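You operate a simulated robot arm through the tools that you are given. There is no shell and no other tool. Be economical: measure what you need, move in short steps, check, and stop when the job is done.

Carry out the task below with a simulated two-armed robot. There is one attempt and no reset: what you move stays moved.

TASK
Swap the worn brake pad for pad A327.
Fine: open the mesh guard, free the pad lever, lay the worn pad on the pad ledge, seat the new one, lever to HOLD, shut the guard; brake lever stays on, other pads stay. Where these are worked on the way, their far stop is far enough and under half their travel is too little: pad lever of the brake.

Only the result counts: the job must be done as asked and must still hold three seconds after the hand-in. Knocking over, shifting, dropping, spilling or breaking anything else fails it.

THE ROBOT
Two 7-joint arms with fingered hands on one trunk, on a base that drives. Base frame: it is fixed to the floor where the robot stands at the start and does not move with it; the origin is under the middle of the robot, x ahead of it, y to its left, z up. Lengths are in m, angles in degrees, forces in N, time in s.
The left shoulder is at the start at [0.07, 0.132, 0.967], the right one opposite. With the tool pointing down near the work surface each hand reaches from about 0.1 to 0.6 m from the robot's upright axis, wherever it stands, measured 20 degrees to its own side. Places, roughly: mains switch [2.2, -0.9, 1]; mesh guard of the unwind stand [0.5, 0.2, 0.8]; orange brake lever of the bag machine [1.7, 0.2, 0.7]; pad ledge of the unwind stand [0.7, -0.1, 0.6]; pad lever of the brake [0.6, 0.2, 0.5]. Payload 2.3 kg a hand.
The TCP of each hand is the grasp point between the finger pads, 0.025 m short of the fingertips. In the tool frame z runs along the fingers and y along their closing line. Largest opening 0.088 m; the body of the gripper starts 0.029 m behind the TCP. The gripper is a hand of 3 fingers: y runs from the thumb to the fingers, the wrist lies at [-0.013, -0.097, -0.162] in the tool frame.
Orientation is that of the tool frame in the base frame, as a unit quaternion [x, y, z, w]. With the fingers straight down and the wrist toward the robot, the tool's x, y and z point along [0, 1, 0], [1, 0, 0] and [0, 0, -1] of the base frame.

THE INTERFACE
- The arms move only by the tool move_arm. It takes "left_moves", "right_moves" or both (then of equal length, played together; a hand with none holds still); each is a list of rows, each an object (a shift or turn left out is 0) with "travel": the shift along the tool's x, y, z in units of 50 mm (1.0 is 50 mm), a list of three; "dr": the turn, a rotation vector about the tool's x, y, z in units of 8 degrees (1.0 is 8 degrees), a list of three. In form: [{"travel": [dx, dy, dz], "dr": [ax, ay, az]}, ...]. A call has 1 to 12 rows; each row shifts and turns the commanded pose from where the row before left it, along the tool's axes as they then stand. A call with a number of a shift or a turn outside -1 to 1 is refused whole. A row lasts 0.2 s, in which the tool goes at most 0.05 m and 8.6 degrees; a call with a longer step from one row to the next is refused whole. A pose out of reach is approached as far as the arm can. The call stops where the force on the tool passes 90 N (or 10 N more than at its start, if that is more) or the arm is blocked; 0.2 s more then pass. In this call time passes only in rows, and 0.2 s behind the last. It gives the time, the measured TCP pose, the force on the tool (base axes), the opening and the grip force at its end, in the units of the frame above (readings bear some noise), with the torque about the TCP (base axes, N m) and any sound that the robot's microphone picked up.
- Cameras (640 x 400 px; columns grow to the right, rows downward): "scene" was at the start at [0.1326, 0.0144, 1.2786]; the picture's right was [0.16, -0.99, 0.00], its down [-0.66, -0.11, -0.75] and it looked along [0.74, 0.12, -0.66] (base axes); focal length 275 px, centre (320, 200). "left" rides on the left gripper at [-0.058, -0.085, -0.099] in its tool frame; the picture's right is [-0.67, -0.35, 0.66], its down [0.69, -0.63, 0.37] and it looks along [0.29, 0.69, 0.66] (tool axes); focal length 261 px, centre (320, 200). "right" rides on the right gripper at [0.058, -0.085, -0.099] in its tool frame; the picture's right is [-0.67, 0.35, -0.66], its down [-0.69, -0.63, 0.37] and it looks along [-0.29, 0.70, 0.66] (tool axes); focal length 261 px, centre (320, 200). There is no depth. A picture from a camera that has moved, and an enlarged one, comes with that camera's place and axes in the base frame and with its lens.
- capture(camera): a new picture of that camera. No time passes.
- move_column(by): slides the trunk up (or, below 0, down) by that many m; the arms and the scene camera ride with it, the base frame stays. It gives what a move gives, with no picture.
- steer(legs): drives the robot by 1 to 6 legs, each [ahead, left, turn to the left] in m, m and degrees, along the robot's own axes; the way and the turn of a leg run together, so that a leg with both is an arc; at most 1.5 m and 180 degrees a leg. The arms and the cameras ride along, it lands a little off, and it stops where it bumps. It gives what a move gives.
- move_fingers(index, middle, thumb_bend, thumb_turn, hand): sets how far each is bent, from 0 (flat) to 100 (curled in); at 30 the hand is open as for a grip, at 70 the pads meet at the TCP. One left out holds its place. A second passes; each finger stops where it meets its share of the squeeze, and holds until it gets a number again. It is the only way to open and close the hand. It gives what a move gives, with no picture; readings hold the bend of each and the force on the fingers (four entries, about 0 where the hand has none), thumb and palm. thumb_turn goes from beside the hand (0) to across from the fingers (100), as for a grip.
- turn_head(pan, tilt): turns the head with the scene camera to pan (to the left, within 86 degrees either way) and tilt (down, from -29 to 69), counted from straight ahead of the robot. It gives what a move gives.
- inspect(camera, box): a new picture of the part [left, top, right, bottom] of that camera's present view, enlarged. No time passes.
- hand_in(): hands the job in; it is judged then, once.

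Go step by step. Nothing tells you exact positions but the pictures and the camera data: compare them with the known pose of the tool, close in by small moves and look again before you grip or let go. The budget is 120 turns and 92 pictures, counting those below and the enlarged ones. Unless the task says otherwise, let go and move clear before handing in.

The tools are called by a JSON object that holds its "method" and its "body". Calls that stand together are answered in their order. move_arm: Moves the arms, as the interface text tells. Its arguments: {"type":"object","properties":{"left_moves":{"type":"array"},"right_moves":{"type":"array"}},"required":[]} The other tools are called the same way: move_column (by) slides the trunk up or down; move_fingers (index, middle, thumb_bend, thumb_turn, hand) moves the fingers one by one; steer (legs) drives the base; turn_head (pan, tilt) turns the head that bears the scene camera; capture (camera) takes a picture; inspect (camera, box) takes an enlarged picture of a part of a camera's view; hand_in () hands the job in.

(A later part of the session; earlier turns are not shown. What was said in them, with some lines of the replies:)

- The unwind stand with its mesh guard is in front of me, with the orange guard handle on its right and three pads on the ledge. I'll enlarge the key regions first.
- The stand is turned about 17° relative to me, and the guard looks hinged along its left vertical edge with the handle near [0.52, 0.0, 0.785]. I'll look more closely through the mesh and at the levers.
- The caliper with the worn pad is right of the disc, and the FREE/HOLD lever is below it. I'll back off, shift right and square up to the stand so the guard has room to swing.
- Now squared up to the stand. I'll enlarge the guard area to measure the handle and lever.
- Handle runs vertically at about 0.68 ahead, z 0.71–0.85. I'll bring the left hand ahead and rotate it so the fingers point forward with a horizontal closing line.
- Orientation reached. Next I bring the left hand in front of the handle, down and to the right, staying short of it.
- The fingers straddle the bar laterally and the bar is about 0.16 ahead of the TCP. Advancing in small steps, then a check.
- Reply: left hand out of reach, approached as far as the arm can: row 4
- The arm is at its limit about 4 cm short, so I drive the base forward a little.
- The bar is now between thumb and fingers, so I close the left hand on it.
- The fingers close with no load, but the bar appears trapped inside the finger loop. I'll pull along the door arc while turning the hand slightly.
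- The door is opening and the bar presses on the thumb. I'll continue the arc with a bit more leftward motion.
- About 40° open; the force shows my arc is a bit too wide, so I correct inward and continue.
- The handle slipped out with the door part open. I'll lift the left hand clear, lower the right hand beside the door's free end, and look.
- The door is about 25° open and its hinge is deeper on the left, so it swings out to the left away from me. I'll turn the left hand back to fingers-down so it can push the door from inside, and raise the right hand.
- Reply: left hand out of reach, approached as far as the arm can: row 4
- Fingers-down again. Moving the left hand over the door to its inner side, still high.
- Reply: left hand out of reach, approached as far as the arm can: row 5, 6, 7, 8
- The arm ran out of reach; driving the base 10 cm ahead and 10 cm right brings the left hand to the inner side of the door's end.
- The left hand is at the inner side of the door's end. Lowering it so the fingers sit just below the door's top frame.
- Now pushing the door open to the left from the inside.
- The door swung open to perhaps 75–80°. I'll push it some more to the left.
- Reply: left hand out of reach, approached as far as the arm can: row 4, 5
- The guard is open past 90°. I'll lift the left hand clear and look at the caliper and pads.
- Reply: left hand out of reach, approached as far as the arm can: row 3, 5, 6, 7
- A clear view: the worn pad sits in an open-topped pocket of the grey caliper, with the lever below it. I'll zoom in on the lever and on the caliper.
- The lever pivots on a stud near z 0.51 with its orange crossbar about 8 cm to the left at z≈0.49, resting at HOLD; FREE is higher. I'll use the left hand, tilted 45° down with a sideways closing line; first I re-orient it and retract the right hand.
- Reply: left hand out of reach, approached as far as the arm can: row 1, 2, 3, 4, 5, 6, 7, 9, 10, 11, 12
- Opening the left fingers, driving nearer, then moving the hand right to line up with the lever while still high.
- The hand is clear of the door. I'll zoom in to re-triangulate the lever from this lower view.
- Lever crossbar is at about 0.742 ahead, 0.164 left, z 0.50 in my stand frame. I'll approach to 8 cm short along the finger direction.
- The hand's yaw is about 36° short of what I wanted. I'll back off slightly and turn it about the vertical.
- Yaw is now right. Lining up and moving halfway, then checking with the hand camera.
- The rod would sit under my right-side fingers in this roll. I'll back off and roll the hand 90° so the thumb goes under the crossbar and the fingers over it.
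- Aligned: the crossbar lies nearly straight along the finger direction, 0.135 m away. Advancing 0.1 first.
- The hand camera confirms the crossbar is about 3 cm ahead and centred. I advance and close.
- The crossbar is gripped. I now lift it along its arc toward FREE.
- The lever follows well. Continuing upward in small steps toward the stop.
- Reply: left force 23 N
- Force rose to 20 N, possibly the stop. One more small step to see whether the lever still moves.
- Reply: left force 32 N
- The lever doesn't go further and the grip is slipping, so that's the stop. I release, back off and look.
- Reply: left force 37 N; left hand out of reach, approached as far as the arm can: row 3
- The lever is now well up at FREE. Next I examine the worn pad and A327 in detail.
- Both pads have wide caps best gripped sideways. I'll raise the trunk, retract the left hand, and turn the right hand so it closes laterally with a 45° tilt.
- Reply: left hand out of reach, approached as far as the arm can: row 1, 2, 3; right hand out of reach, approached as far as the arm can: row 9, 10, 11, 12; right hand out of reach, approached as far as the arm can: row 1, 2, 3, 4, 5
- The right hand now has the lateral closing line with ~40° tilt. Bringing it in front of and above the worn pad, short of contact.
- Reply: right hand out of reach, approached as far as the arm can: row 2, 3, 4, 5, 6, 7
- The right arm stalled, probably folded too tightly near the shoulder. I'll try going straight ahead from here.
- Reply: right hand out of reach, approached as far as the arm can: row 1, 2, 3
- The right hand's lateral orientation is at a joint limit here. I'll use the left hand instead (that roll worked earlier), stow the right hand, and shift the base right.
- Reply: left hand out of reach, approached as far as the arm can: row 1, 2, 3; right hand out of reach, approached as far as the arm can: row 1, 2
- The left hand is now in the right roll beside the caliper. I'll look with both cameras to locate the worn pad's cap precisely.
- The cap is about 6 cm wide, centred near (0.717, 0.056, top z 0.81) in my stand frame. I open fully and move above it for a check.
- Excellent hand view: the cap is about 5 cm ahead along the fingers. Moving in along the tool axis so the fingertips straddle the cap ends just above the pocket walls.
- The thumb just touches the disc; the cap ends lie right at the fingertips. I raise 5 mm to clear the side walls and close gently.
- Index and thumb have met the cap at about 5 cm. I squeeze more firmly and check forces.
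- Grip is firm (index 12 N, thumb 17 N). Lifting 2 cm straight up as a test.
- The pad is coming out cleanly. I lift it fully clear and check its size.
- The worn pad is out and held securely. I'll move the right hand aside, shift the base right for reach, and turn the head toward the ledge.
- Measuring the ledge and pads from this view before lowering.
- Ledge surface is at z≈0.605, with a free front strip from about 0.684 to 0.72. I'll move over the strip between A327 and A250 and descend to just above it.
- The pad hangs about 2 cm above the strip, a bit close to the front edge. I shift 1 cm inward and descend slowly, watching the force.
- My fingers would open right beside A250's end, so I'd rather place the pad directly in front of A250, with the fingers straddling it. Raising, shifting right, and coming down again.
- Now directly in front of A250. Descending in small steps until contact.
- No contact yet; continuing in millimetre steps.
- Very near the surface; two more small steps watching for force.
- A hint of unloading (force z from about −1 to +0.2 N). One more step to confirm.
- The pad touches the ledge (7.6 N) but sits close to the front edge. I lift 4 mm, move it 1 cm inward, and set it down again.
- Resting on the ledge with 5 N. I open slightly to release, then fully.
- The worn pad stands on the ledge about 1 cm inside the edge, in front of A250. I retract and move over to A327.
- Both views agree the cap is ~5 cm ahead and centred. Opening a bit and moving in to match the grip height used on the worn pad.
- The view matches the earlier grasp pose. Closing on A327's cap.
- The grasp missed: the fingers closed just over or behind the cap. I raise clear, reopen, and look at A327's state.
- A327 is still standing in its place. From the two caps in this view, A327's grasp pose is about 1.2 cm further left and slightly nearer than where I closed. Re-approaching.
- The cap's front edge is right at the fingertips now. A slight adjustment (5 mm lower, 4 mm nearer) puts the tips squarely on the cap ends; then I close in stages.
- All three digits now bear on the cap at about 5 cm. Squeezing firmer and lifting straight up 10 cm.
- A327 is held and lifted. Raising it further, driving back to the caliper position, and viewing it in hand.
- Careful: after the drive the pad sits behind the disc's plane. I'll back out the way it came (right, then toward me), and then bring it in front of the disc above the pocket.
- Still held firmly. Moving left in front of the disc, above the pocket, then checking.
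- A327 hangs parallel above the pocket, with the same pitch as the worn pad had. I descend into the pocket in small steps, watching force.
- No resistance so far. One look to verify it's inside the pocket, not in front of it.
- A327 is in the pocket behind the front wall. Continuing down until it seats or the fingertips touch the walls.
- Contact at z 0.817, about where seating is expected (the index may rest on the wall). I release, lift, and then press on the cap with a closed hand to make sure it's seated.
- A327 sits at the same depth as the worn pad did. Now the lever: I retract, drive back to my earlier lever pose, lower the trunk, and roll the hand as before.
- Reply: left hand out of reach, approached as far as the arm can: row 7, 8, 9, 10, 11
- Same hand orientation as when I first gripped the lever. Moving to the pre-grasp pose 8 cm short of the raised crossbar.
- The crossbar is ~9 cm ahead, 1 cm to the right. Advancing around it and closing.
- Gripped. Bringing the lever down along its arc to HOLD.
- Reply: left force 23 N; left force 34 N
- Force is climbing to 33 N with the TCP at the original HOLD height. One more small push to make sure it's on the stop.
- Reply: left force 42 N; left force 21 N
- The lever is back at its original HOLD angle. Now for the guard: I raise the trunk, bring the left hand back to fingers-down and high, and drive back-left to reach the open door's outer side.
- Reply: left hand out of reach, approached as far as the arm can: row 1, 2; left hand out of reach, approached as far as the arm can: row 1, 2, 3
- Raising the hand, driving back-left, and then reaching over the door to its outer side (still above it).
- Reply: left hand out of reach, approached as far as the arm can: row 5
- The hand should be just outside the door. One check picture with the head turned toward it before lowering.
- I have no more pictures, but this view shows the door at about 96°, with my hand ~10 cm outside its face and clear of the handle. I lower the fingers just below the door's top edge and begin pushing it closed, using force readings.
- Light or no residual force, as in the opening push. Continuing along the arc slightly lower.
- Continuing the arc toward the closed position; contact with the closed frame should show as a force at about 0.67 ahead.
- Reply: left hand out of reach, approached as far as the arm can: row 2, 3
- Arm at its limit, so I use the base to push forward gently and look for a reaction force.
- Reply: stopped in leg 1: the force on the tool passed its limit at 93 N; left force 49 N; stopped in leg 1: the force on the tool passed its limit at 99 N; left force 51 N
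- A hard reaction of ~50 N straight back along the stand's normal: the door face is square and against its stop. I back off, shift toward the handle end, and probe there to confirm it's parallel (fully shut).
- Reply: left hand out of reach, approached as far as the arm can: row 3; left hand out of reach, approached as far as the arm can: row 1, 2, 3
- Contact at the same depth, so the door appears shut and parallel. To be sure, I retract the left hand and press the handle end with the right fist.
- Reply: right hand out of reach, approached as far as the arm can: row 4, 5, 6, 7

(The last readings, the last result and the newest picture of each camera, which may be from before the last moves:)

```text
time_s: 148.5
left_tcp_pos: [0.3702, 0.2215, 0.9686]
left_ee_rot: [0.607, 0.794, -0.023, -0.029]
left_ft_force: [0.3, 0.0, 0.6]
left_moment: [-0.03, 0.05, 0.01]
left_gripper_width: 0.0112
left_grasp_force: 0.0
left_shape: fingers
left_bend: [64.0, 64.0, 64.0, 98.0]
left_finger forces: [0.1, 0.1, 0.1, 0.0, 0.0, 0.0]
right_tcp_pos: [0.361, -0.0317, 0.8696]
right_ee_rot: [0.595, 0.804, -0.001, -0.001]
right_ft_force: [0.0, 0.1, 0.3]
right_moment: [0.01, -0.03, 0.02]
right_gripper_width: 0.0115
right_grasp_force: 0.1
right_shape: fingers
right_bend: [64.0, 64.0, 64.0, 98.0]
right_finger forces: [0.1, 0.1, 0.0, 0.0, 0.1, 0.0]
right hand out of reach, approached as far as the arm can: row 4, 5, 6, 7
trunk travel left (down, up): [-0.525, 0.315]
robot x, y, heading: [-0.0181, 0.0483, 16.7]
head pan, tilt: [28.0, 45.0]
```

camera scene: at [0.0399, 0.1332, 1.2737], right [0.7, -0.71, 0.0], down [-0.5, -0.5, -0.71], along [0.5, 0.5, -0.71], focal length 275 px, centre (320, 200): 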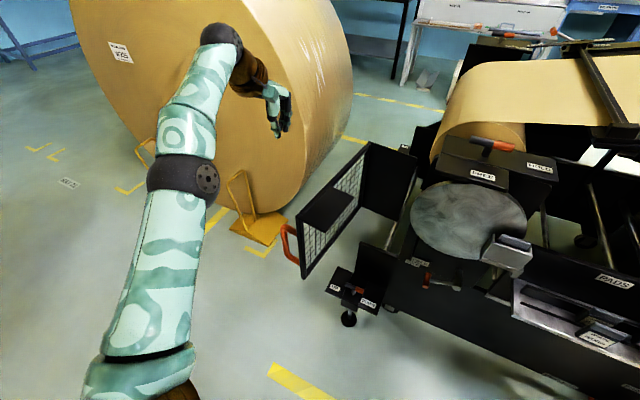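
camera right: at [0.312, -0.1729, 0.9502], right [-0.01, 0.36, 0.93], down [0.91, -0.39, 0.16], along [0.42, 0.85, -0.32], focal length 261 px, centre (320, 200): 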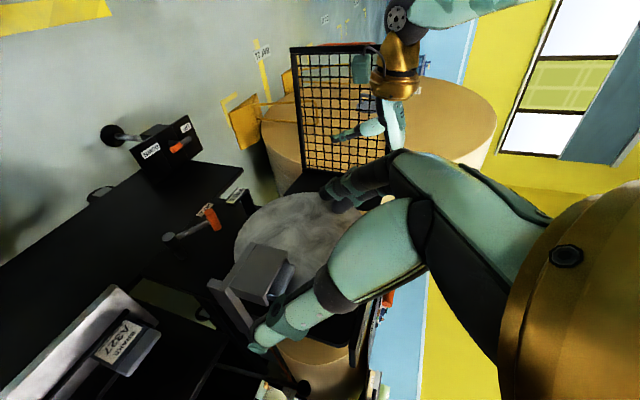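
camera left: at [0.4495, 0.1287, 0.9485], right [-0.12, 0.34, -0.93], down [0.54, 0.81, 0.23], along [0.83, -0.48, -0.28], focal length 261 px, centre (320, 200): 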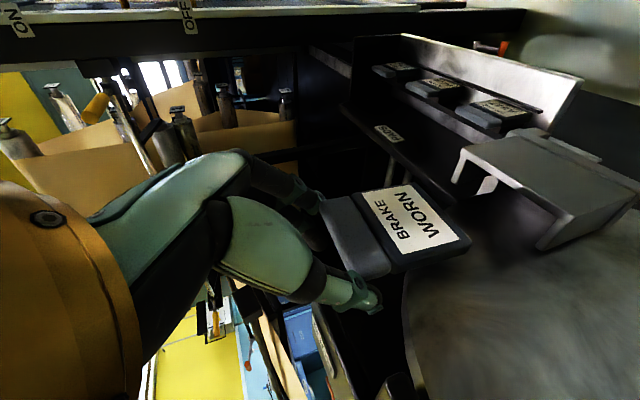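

The right fist is in front of the handle; lowering to its mid height and pressing forward.

{"method": "move_arm", "body": {"right_moves": [{"travel": [0, 0.1, 0.7]}, {"travel": [0, 0.1, 0.7]}]}}

{"method": "move_arm", "body": {"right_moves": [{"travel": [0, 0.35, 0]}, {"travel": [0, 0.35, 0]}, {"travel": [0, 0.35, 0]}]}}

```text
time_s: 149.1
left_tcp_pos: [0.3691, 0.221, 0.9665]
left_ee_rot: [0.606, 0.795, -0.022, -0.03]
left_ft_force: [-0.3, 0.0, 0.4]
left_moment: [0.02, 0.01, -0.04]
left_gripper_width: 0.0109
left_grasp_force: 0.0
left_shape: fingers
left_bend: [64.0, 64.0, 64.0, 98.0]
left_finger forces: [0.0, 0.0, 0.0, 0.1, 0.0, 0.0]
right_tcp_pos: [0.3734, -0.0277, 0.7997]
right_ee_rot: [0.595, 0.804, 0.001, 0.0]
right_ft_force: [-0.4, -0.2, 0.0]
right_moment: [-0.01, -0.01, 0.02]
right_gripper_width: 0.0117
right_grasp_force: 0.0
right_shape: fingers
right_bend: [64.0, 64.0, 64.0, 98.0]
right_finger forces: [0.0, 0.0, 0.0, 0.0, 0.1, 0.1]
right hand out of reach, approached as far as the arm can: row 1
trunk travel left (down, up): [-0.525, 0.315]
robot x, y, heading: [-0.0162, 0.0445, 16.8]
head pan, tilt: [28.0, 45.0]
```

```text
time_s: 149.9
left_tcp_pos: [0.3696, 0.2211, 0.9667]
left_ee_rot: [0.606, 0.795, -0.024, -0.029]
left_ft_force: [0.2, 0.8, -1.1]
left_moment: [0.01, -0.02, -0.01]
left_gripper_width: 0.0111
left_grasp_force: 0.1
left_shape: fingers
left_bend: [64.0, 64.0, 64.0, 98.0]
left_finger forces: [0.0, 0.1, 0.0, 0.1, 0.1, 0.1]
right_tcp_pos: [0.4271, -0.0106, 0.8022]
right_ee_rot: [0.596, 0.803, 0.0, 0.0]
right_ft_force: [-0.4, 0.9, -0.1]
right_moment: [0.01, 0.03, 0.01]
right_gripper_width: 0.0117
right_grasp_force: 0.0
right_shape: fingers
right_bend: [64.0, 64.0, 64.0, 98.0]
right_finger forces: [0.1, 0.0, 0.0, 0.0, 0.0, 0.0]
trunk travel left (down, up): [-0.525, 0.315]
robot x, y, heading: [-0.0141, 0.0441, 16.9]
head pan, tilt: [28.0, 45.0]
```

No contact yet at 0.548, which is consistent with a closed door. Continuing in small steps.

{"method": "move_arm", "body": {"right_moves": [{"travel": [0, 0.2, 0]}]}}

{"method": "move_arm", "body": {"right_moves": [{"travel": [0, 0.2, 0]}]}}

{"method": "move_arm", "body": {"right_moves": [{"travel": [0, 0.2, 0]}]}}

```text
time_s: 150.3
left_tcp_pos: [0.3689, 0.2212, 0.9668]
left_ee_rot: [0.606, 0.794, -0.022, -0.03]
left_ft_force: [-0.3, -0.1, 0.2]
left_moment: [0.01, -0.02, -0.02]
left_gripper_width: 0.0109
left_grasp_force: 0.1
left_shape: fingers
left_bend: [64.0, 64.0, 64.0, 98.0]
left_finger forces: [0.0, 0.1, 0.0, 0.0, 0.0, 0.0]
right_tcp_pos: [0.4353, -0.0087, 0.8024]
right_ee_rot: [0.596, 0.803, -0.001, 0.0]
right_ft_force: [0.7, 0.4, 0.6]
right_moment: [-0.01, 0.02, 0.01]
right_gripper_width: 0.0114
right_grasp_force: 0.0
right_shape: fingers
right_bend: [64.0, 64.0, 64.0, 98.0]
right_finger forces: [0.1, 0.1, 0.1, 0.1, 0.0, 0.1]
trunk travel left (down, up): [-0.525, 0.315]
robot x, y, heading: [-0.0126, 0.0449, 16.5]
head pan, tilt: [28.0, 45.0]
```

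```text
time_s: 150.7
left_tcp_pos: [0.37, 0.2208, 0.9672]
left_ee_rot: [0.606, 0.795, -0.022, -0.029]
left_ft_force: [-0.3, 0.3, -0.2]
left_moment: [0.02, -0.02, 0.01]
left_gripper_width: 0.0114
left_grasp_force: 0.2
left_shape: fingers
left_bend: [64.0, 64.0, 64.0, 98.0]
left_finger forces: [0.0, 0.1, 0.0, 0.0, 0.1, 0.0]
right_tcp_pos: [0.4467, -0.0059, 0.8022]
right_ee_rot: [0.596, 0.803, 0.001, 0.001]
right_ft_force: [0.2, 0.3, 0.2]
right_moment: [-0.01, -0.02, 0.01]
right_gripper_width: 0.0115
right_grasp_force: 0.1
right_shape: fingers
right_bend: [64.0, 64.0, 64.0, 98.0]
right_finger forces: [0.0, 0.1, 0.0, 0.0, 0.0, 0.1]
trunk travel left (down, up): [-0.525, 0.315]
robot x, y, heading: [-0.013, 0.0477, 16.9]
head pan, tilt: [28.0, 45.0]
```

```text
time_s: 151.1
left_tcp_pos: [0.3692, 0.2193, 0.9667]
left_ee_rot: [0.606, 0.795, -0.023, -0.029]
left_ft_force: [-0.9, 0.5, -0.2]
left_moment: [-0.01, -0.01, -0.02]
left_gripper_width: 0.0114
left_grasp_force: 0.1
left_shape: fingers
left_bend: [64.0, 64.0, 64.0, 98.0]
left_finger forces: [0.0, 0.0, 0.0, 0.0, 0.1, 0.1]
right_tcp_pos: [0.4565, -0.0029, 0.8032]
right_ee_rot: [0.595, 0.803, 0.0, 0.0]
right_ft_force: [-0.1, -1.0, -0.9]
right_moment: [-0.02, -0.02, 0.0]
right_gripper_width: 0.0112
right_grasp_force: 0.2
right_shape: fingers
right_bend: [64.0, 64.0, 64.0, 98.0]
right_finger forces: [0.0, 0.1, 0.0, 0.0, 0.0, 0.0]
trunk travel left (down, up): [-0.525, 0.315]
robot x, y, heading: [-0.0146, 0.043, 16.7]
head pan, tilt: [28.0, 45.0]
```

Still free at 0.579. Continuing carefully; the closed handle should be met by about 0.6.

{"method": "move_arm", "body": {"right_moves": [{"travel": [0, 0.2, 0]}]}}

{"method": "move_arm", "body": {"right_moves": [{"travel": [0, 0.2, 0]}]}}

{"method": "move_arm", "body": {"right_moves": [{"travel": [0, 0.15, 0]}]}}

```text
time_s: 151.5
left_tcp_pos: [0.3673, 0.2204, 0.9685]
left_ee_rot: [0.607, 0.794, -0.022, -0.029]
left_ft_force: [0.0, 0.6, -0.5]
left_moment: [0.01, 0.01, 0.01]
left_gripper_width: 0.0113
left_grasp_force: 0.0
left_shape: fingers
left_bend: [64.0, 64.0, 64.0, 98.0]
left_finger forces: [0.0, 0.0, 0.0, 0.1, 0.0, 0.0]
right_tcp_pos: [0.4619, -0.0026, 0.8051]
right_ee_rot: [0.595, 0.804, 0.001, 0.001]
right_ft_force: [-7.3, -1.8, -0.5]
right_moment: [0.0, -0.08, -0.04]
right_gripper_width: 0.0114
right_grasp_force: 4.2
right_shape: fingers
right_bend: [64.0, 69.0, 64.0, 98.0]
right_finger forces: [0.1, 8.0, 0.0, 0.0, 0.0, 0.0]
trunk travel left (down, up): [-0.525, 0.315]
robot x, y, heading: [-0.0159, 0.0436, 16.9]
head pan, tilt: [28.0, 45.0]
```

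```text
time_s: 151.9
left_tcp_pos: [0.3631, 0.2189, 0.97]
left_ee_rot: [0.607, 0.794, -0.02, -0.027]
left_ft_force: [0.5, 0.4, -0.3]
left_moment: [-0.03, 0.0, 0.02]
left_gripper_width: 0.0111
left_grasp_force: 0.0
left_shape: fingers
left_bend: [64.0, 64.0, 64.0, 98.0]
left_finger forces: [0.1, 0.1, 0.1, 0.0, 0.0, 0.0]
right_tcp_pos: [0.4684, -0.0003, 0.8057]
right_ee_rot: [0.595, 0.804, 0.001, 0.001]
right_ft_force: [-22.8, -4.6, -2.4]
right_moment: [0.07, -0.21, -0.2]
right_gripper_width: 0.0114
right_grasp_force: 12.3
right_shape: fingers
right_bend: [64.0, 70.0, 64.0, 98.0]
right_finger forces: [0.0, 23.6, 0.1, 0.0, 0.0, 0.0]
trunk travel left (down, up): [-0.525, 0.315]
robot x, y, heading: [-0.0139, 0.0515, 16.7]
head pan, tilt: [28.0, 45.0]
```

```text
time_s: 152.3
left_tcp_pos: [0.3608, 0.2203, 0.9701]
left_ee_rot: [0.606, 0.795, -0.02, -0.026]
left_ft_force: [-1.0, 0.0, 0.2]
left_moment: [0.04, 0.02, -0.01]
left_gripper_width: 0.0112
left_grasp_force: 0.0
left_shape: fingers
left_bend: [64.0, 64.0, 64.0, 98.0]
left_finger forces: [0.0, 0.0, 0.0, 0.0, 0.1, 0.0]
right_tcp_pos: [0.4756, 0.0038, 0.8077]
right_ee_rot: [0.595, 0.804, 0.003, 0.004]
right_ft_force: [-26.9, -2.6, 1.4]
right_moment: [0.03, -0.52, -0.18]
right_gripper_width: 0.0117
right_grasp_force: 12.6
right_shape: fingers
right_bend: [64.0, 70.0, 64.0, 98.0]
right_finger forces: [0.0, 25.3, 0.0, 0.0, 0.1, 0.1]
trunk travel left (down, up): [-0.525, 0.315]
robot x, y, heading: [-0.0142, 0.0444, 16.9]
head pan, tilt: [28.0, 45.0]
```

Handle contact; the force is rising (27 N) while there's still slight movement. Pressing on until it's rigid.

{"method": "move_arm", "body": {"right_moves": [{"travel": [0, 0.2, 0]}]}}

{"method": "move_arm", "body": {"right_moves": [{"travel": [0, 0.2, 0]}]}}

```text
time_s: 152.7
left_tcp_pos: [0.3676, 0.227, 0.9682]
left_ee_rot: [0.604, 0.796, -0.023, -0.027]
left_ft_force: [0.0, -0.3, -0.6]
left_moment: [-0.04, 0.02, 0.0]
left_gripper_width: 0.0113
left_grasp_force: 0.1
left_shape: fingers
left_bend: [64.0, 64.0, 64.0, 98.0]
left_finger forces: [0.1, 0.0, 0.1, 0.0, 0.0, 0.0]
right_tcp_pos: [0.4891, 0.0126, 0.8062]
right_ee_rot: [0.593, 0.805, 0.001, 0.003]
right_ft_force: [-12.8, 11.9, 5.0]
right_moment: [-0.24, -0.34, 0.3]
right_gripper_width: 0.0112
right_grasp_force: 7.5
right_shape: fingers
right_bend: [64.0, 68.0, 64.0, 97.0]
right_finger forces: [0.0, 14.4, 0.0, 0.0, 0.0, 0.0]
trunk travel left (down, up): [-0.525, 0.315]
robot x, y, heading: [-0.0114, 0.0459, 17.1]
head pan, tilt: [28.0, 45.0]
```

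```text
time_s: 153.1
left_tcp_pos: [0.3645, 0.2256, 0.9683]
left_ee_rot: [0.606, 0.794, -0.023, -0.026]
left_ft_force: [0.1, -0.2, -0.9]
left_moment: [-0.01, 0.0, -0.02]
left_gripper_width: 0.0115
left_grasp_force: 0.0
left_shape: fingers
left_bend: [64.0, 64.0, 64.0, 98.0]
left_finger forces: [0.0, 0.1, 0.1, 0.0, 0.0, 0.1]
right_tcp_pos: [0.4951, 0.0159, 0.8074]
right_ee_rot: [0.593, 0.805, 0.0, 0.003]
right_ft_force: [-21.7, 14.5, -0.4]
right_moment: [-0.27, -0.4, 0.33]
right_gripper_width: 0.0114
right_grasp_force: 9.9
right_shape: fingers
right_bend: [64.0, 70.0, 64.0, 97.0]
right_finger forces: [0.0, 20.1, 0.0, 0.0, 0.1, 0.0]
trunk travel left (down, up): [-0.525, 0.315]
robot x, y, heading: [-0.013, 0.0465, 16.9]
head pan, tilt: [28.0, 45.0]
```

The fist slid around the bar, which stayed put. For a cleaner test I back off and press the frame's top rail nearer its free end (beside the handle), comparing the contact depth with the earlier 0.628.

{"method": "move_arm", "body": {"right_moves": [{"travel": [0, -0.8, 0]}, {"travel": [0, -0.7, -0.6]}, {"travel": [0.75, 0, 0]}]}}

{"method": "move_arm", "body": {"right_moves": [{"travel": [0, 0.5, 0]}, {"travel": [0, 0.5, 0]}, {"travel": [0, 0.3, 0]}]}}

```text
time_s: 153.9
left_tcp_pos: [0.3703, 0.2213, 0.9666]
left_ee_rot: [0.607, 0.794, -0.024, -0.028]
left_ft_force: [0.4, 0.0, 0.5]
left_moment: [-0.06, 0.02, 0.0]
left_gripper_width: 0.0112
left_grasp_force: 0.1
left_shape: fingers
left_bend: [64.0, 64.0, 64.0, 98.0]
left_finger forces: [0.0, 0.0, 0.1, 0.0, 0.1, 0.0]
right_tcp_pos: [0.4221, 0.0246, 0.8321]
right_ee_rot: [0.597, 0.802, -0.002, 0.001]
right_ft_force: [0.6, -0.4, -0.5]
right_moment: [-0.01, 0.01, -0.03]
right_gripper_width: 0.0115
right_grasp_force: 0.0
right_shape: fingers
right_bend: [64.0, 64.0, 64.0, 97.0]
right_finger forces: [0.1, 0.0, 0.0, 0.0, 0.1, 0.1]
trunk travel left (down, up): [-0.525, 0.315]
robot x, y, heading: [-0.0108, 0.0456, 16.4]
head pan, tilt: [28.0, 45.0]
```

```text
time_s: 154.7
left_tcp_pos: [0.3706, 0.2203, 0.9673]
left_ee_rot: [0.606, 0.794, -0.022, -0.029]
left_ft_force: [0.9, -1.0, 0.3]
left_moment: [-0.01, 0.01, -0.04]
left_gripper_width: 0.011
left_grasp_force: 0.0
left_shape: fingers
left_bend: [64.0, 64.0, 64.0, 98.0]
left_finger forces: [0.1, 0.0, 0.0, 0.0, 0.1, 0.0]
right_tcp_pos: [0.4813, 0.0435, 0.8333]
right_ee_rot: [0.595, 0.804, 0.0, 0.001]
right_ft_force: [0.2, 0.2, 0.2]
right_moment: [0.0, 0.01, 0.04]
right_gripper_width: 0.0114
right_grasp_force: 0.1
right_shape: fingers
right_bend: [64.0, 64.0, 64.0, 97.0]
right_finger forces: [0.0, 0.0, 0.0, 0.0, 0.0, 0.1]
trunk travel left (down, up): [-0.525, 0.315]
robot x, y, heading: [-0.015, 0.0493, 16.8]
head pan, tilt: [28.0, 45.0]
```

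No contact yet at 0.616. Continuing in small steps.

{"method": "move_arm", "body": {"right_moves": [{"travel": [0, 0.2, 0]}]}}

{"method": "move_arm", "body": {"right_moves": [{"travel": [0, 0.2, 0]}]}}

{"method": "move_arm", "body": {"right_moves": [{"travel": [0, 0.2, 0]}]}}

```text
time_s: 155.1
left_tcp_pos: [0.3695, 0.2209, 0.9666]
left_ee_rot: [0.605, 0.795, -0.023, -0.03]
left_ft_force: [-0.8, -0.6, 0.4]
left_moment: [0.03, 0.01, -0.01]
left_gripper_width: 0.011
left_grasp_force: 0.1
left_shape: fingers
left_bend: [64.0, 64.0, 64.0, 98.0]
left_finger forces: [0.0, 0.0, 0.1, 0.0, 0.0, 0.1]
right_tcp_pos: [0.4897, 0.0463, 0.8331]
right_ee_rot: [0.596, 0.803, 0.0, 0.001]
right_ft_force: [1.2, -0.1, 0.7]
right_moment: [0.0, 0.0, -0.01]
right_gripper_width: 0.0116
right_grasp_force: 0.1
right_shape: fingers
right_bend: [64.0, 64.0, 64.0, 97.0]
right_finger forces: [0.1, 0.1, 0.1, 0.0, 0.0, 0.0]
trunk travel left (down, up): [-0.525, 0.315]
robot x, y, heading: [-0.0121, 0.0455, 16.9]
head pan, tilt: [28.0, 45.0]
```

```text
time_s: 155.5
left_tcp_pos: [0.3661, 0.2194, 0.9668]
left_ee_rot: [0.607, 0.794, -0.021, -0.028]
left_ft_force: [1.0, 0.5, -0.5]
left_moment: [-0.01, 0.01, -0.02]
left_gripper_width: 0.0115
left_grasp_force: 0.0
left_shape: fingers
left_bend: [64.0, 64.0, 64.0, 98.0]
left_finger forces: [0.0, 0.1, 0.0, 0.1, 0.1, 0.0]
right_tcp_pos: [0.4959, 0.0493, 0.8345]
right_ee_rot: [0.596, 0.803, 0.001, 0.001]
right_ft_force: [-12.8, -3.9, -1.2]
right_moment: [0.01, -0.06, -0.13]
right_gripper_width: 0.0115
right_grasp_force: 7.0
right_shape: fingers
right_bend: [64.0, 70.0, 64.0, 97.0]
right_finger forces: [0.0, 13.8, 0.1, 0.1, 0.0, 0.1]
trunk travel left (down, up): [-0.525, 0.315]
robot x, y, heading: [-0.0149, 0.0458, 16.8]
head pan, tilt: [28.0, 45.0]
```

```text
time_s: 155.9
left_tcp_pos: [0.359, 0.2165, 0.9713]
left_ee_rot: [0.606, 0.795, -0.018, -0.027]
left_ft_force: [0.2, -0.7, -0.1]
left_moment: [0.01, 0.01, -0.01]
left_gripper_width: 0.0115
left_grasp_force: 0.1
left_shape: fingers
left_bend: [64.0, 64.0, 64.0, 98.0]
left_finger forces: [0.0, 0.0, 0.0, 0.0, 0.0, 0.1]
right_tcp_pos: [0.4986, 0.0491, 0.8381]
right_ee_rot: [0.596, 0.803, 0.002, 0.001]
right_ft_force: [-38.0, -11.8, -11.0]
right_moment: [0.27, -0.75, -0.44]
right_gripper_width: 0.0111
right_grasp_force: 19.4
right_shape: fingers
right_bend: [64.0, 70.0, 64.0, 97.0]
right_finger forces: [0.0, 39.9, 0.0, 0.0, 0.0, 0.0]
trunk travel left (down, up): [-0.525, 0.315]
robot x, y, heading: [-0.0125, 0.0454, 16.7]
head pan, tilt: [28.0, 45.0]
```

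Contact at 0.631 here versus 0.627–0.630 further toward the hinge, rigid at 40 N: the guard is square and shut. I retract both hands clear and back the robot off slightly.

{"method": "move_arm", "body": {"right_moves": [{"travel": [0, -0.5, 0]}, {"travel": [0, -0.8, -0.2]}, {"travel": [0, -0.7, -0.6]}, {"travel": [-0.3, -0.3, -0.8]}, {"travel": [-0.3, 0, -0.8]}]}}

{"method": "steer", "body": {"legs": [[-0.1, 0, 0]]}}

```text
time_s: 157.1
left_tcp_pos: [0.3705, 0.2201, 0.9686]
left_ee_rot: [0.605, 0.795, -0.023, -0.029]
left_ft_force: [-0.4, 0.5, 0.3]
left_moment: [0.0, 0.05, -0.01]
left_gripper_width: 0.0112
left_grasp_force: 0.0
left_shape: fingers
left_bend: [64.0, 64.0, 64.0, 98.0]
left_finger forces: [0.1, 0.0, 0.0, 0.0, 0.0, 0.0]
right_tcp_pos: [0.4058, -0.0122, 0.955]
right_ee_rot: [0.595, 0.804, 0.001, 0.001]
right_ft_force: [-0.3, -0.5, 0.1]
right_moment: [-0.02, 0.01, -0.01]
right_gripper_width: 0.0111
right_grasp_force: 0.1
right_shape: fingers
right_bend: [64.0, 64.0, 64.0, 97.0]
right_finger forces: [0.1, 0.0, 0.1, 0.0, 0.0, 0.0]
trunk travel left (down, up): [-0.525, 0.315]
robot x, y, heading: [-0.0144, 0.0441, 16.7]
head pan, tilt: [28.0, 45.0]
```

```text
time_s: 158.3
left_tcp_pos: [0.2765, 0.1926, 0.9664]
left_ee_rot: [0.606, 0.794, -0.024, -0.03]
left_ft_force: [0.3, -0.9, -0.5]
left_moment: [-0.01, 0.0, -0.01]
left_gripper_width: 0.0113
left_grasp_force: 0.0
left_shape: fingers
left_bend: [64.0, 64.0, 64.0, 98.0]
left_finger forces: [0.0, 0.0, 0.1, 0.1, 0.0, 0.0]
right_tcp_pos: [0.3138, -0.0397, 0.9542]
right_ee_rot: [0.596, 0.803, 0.0, 0.0]
right_ft_force: [-0.9, -0.9, -0.3]
right_moment: [-0.01, 0.01, -0.03]
right_gripper_width: 0.0114
right_grasp_force: 0.0
right_shape: fingers
right_bend: [64.0, 64.0, 64.0, 97.0]
right_finger forces: [0.1, 0.0, 0.1, 0.0, 0.1, 0.0]
trunk travel left (down, up): [-0.525, 0.315]
robot x, y, heading: [-0.1076, 0.0201, 16.7]
head pan, tilt: [28.0, 45.0]
```

Both hands are clear, the worn pad is on the ledge, A327 is seated, the lever is at HOLD and the guard is shut, so I hand in.

{"method": "hand_in", "body": {}}

```text
The job is handed in.
```

I swapped the worn pad for A327 and handed the job in. The guard closing was done without pictures, because I had used them all.

- **Worn pad:** it stands upright on the front strip of the ledge, in front of A250. The last picture still showed it standing.
- **A327:** it sits in the caliper pocket at the same depth the worn pad had. I didn't press it down after letting go. On my first try at gripping it the fingers missed and it may have tilted slightly in its slot, but the second grip lifted it out cleanly.
- **Pad lever:** I moved it up to FREE until it would go no further, then back to HOLD. The close-up matched its starting angle.
- **Mesh guard:** I judged it shut by touch. The frame met my fists at nearly the same depth at three points (0.627 to 0.631 m) and did not give under a 40 N push.
- **Brake lever and other pads:** I did not work the brake lever. A250 and A702 were in place when last seen, before I came back for A327.
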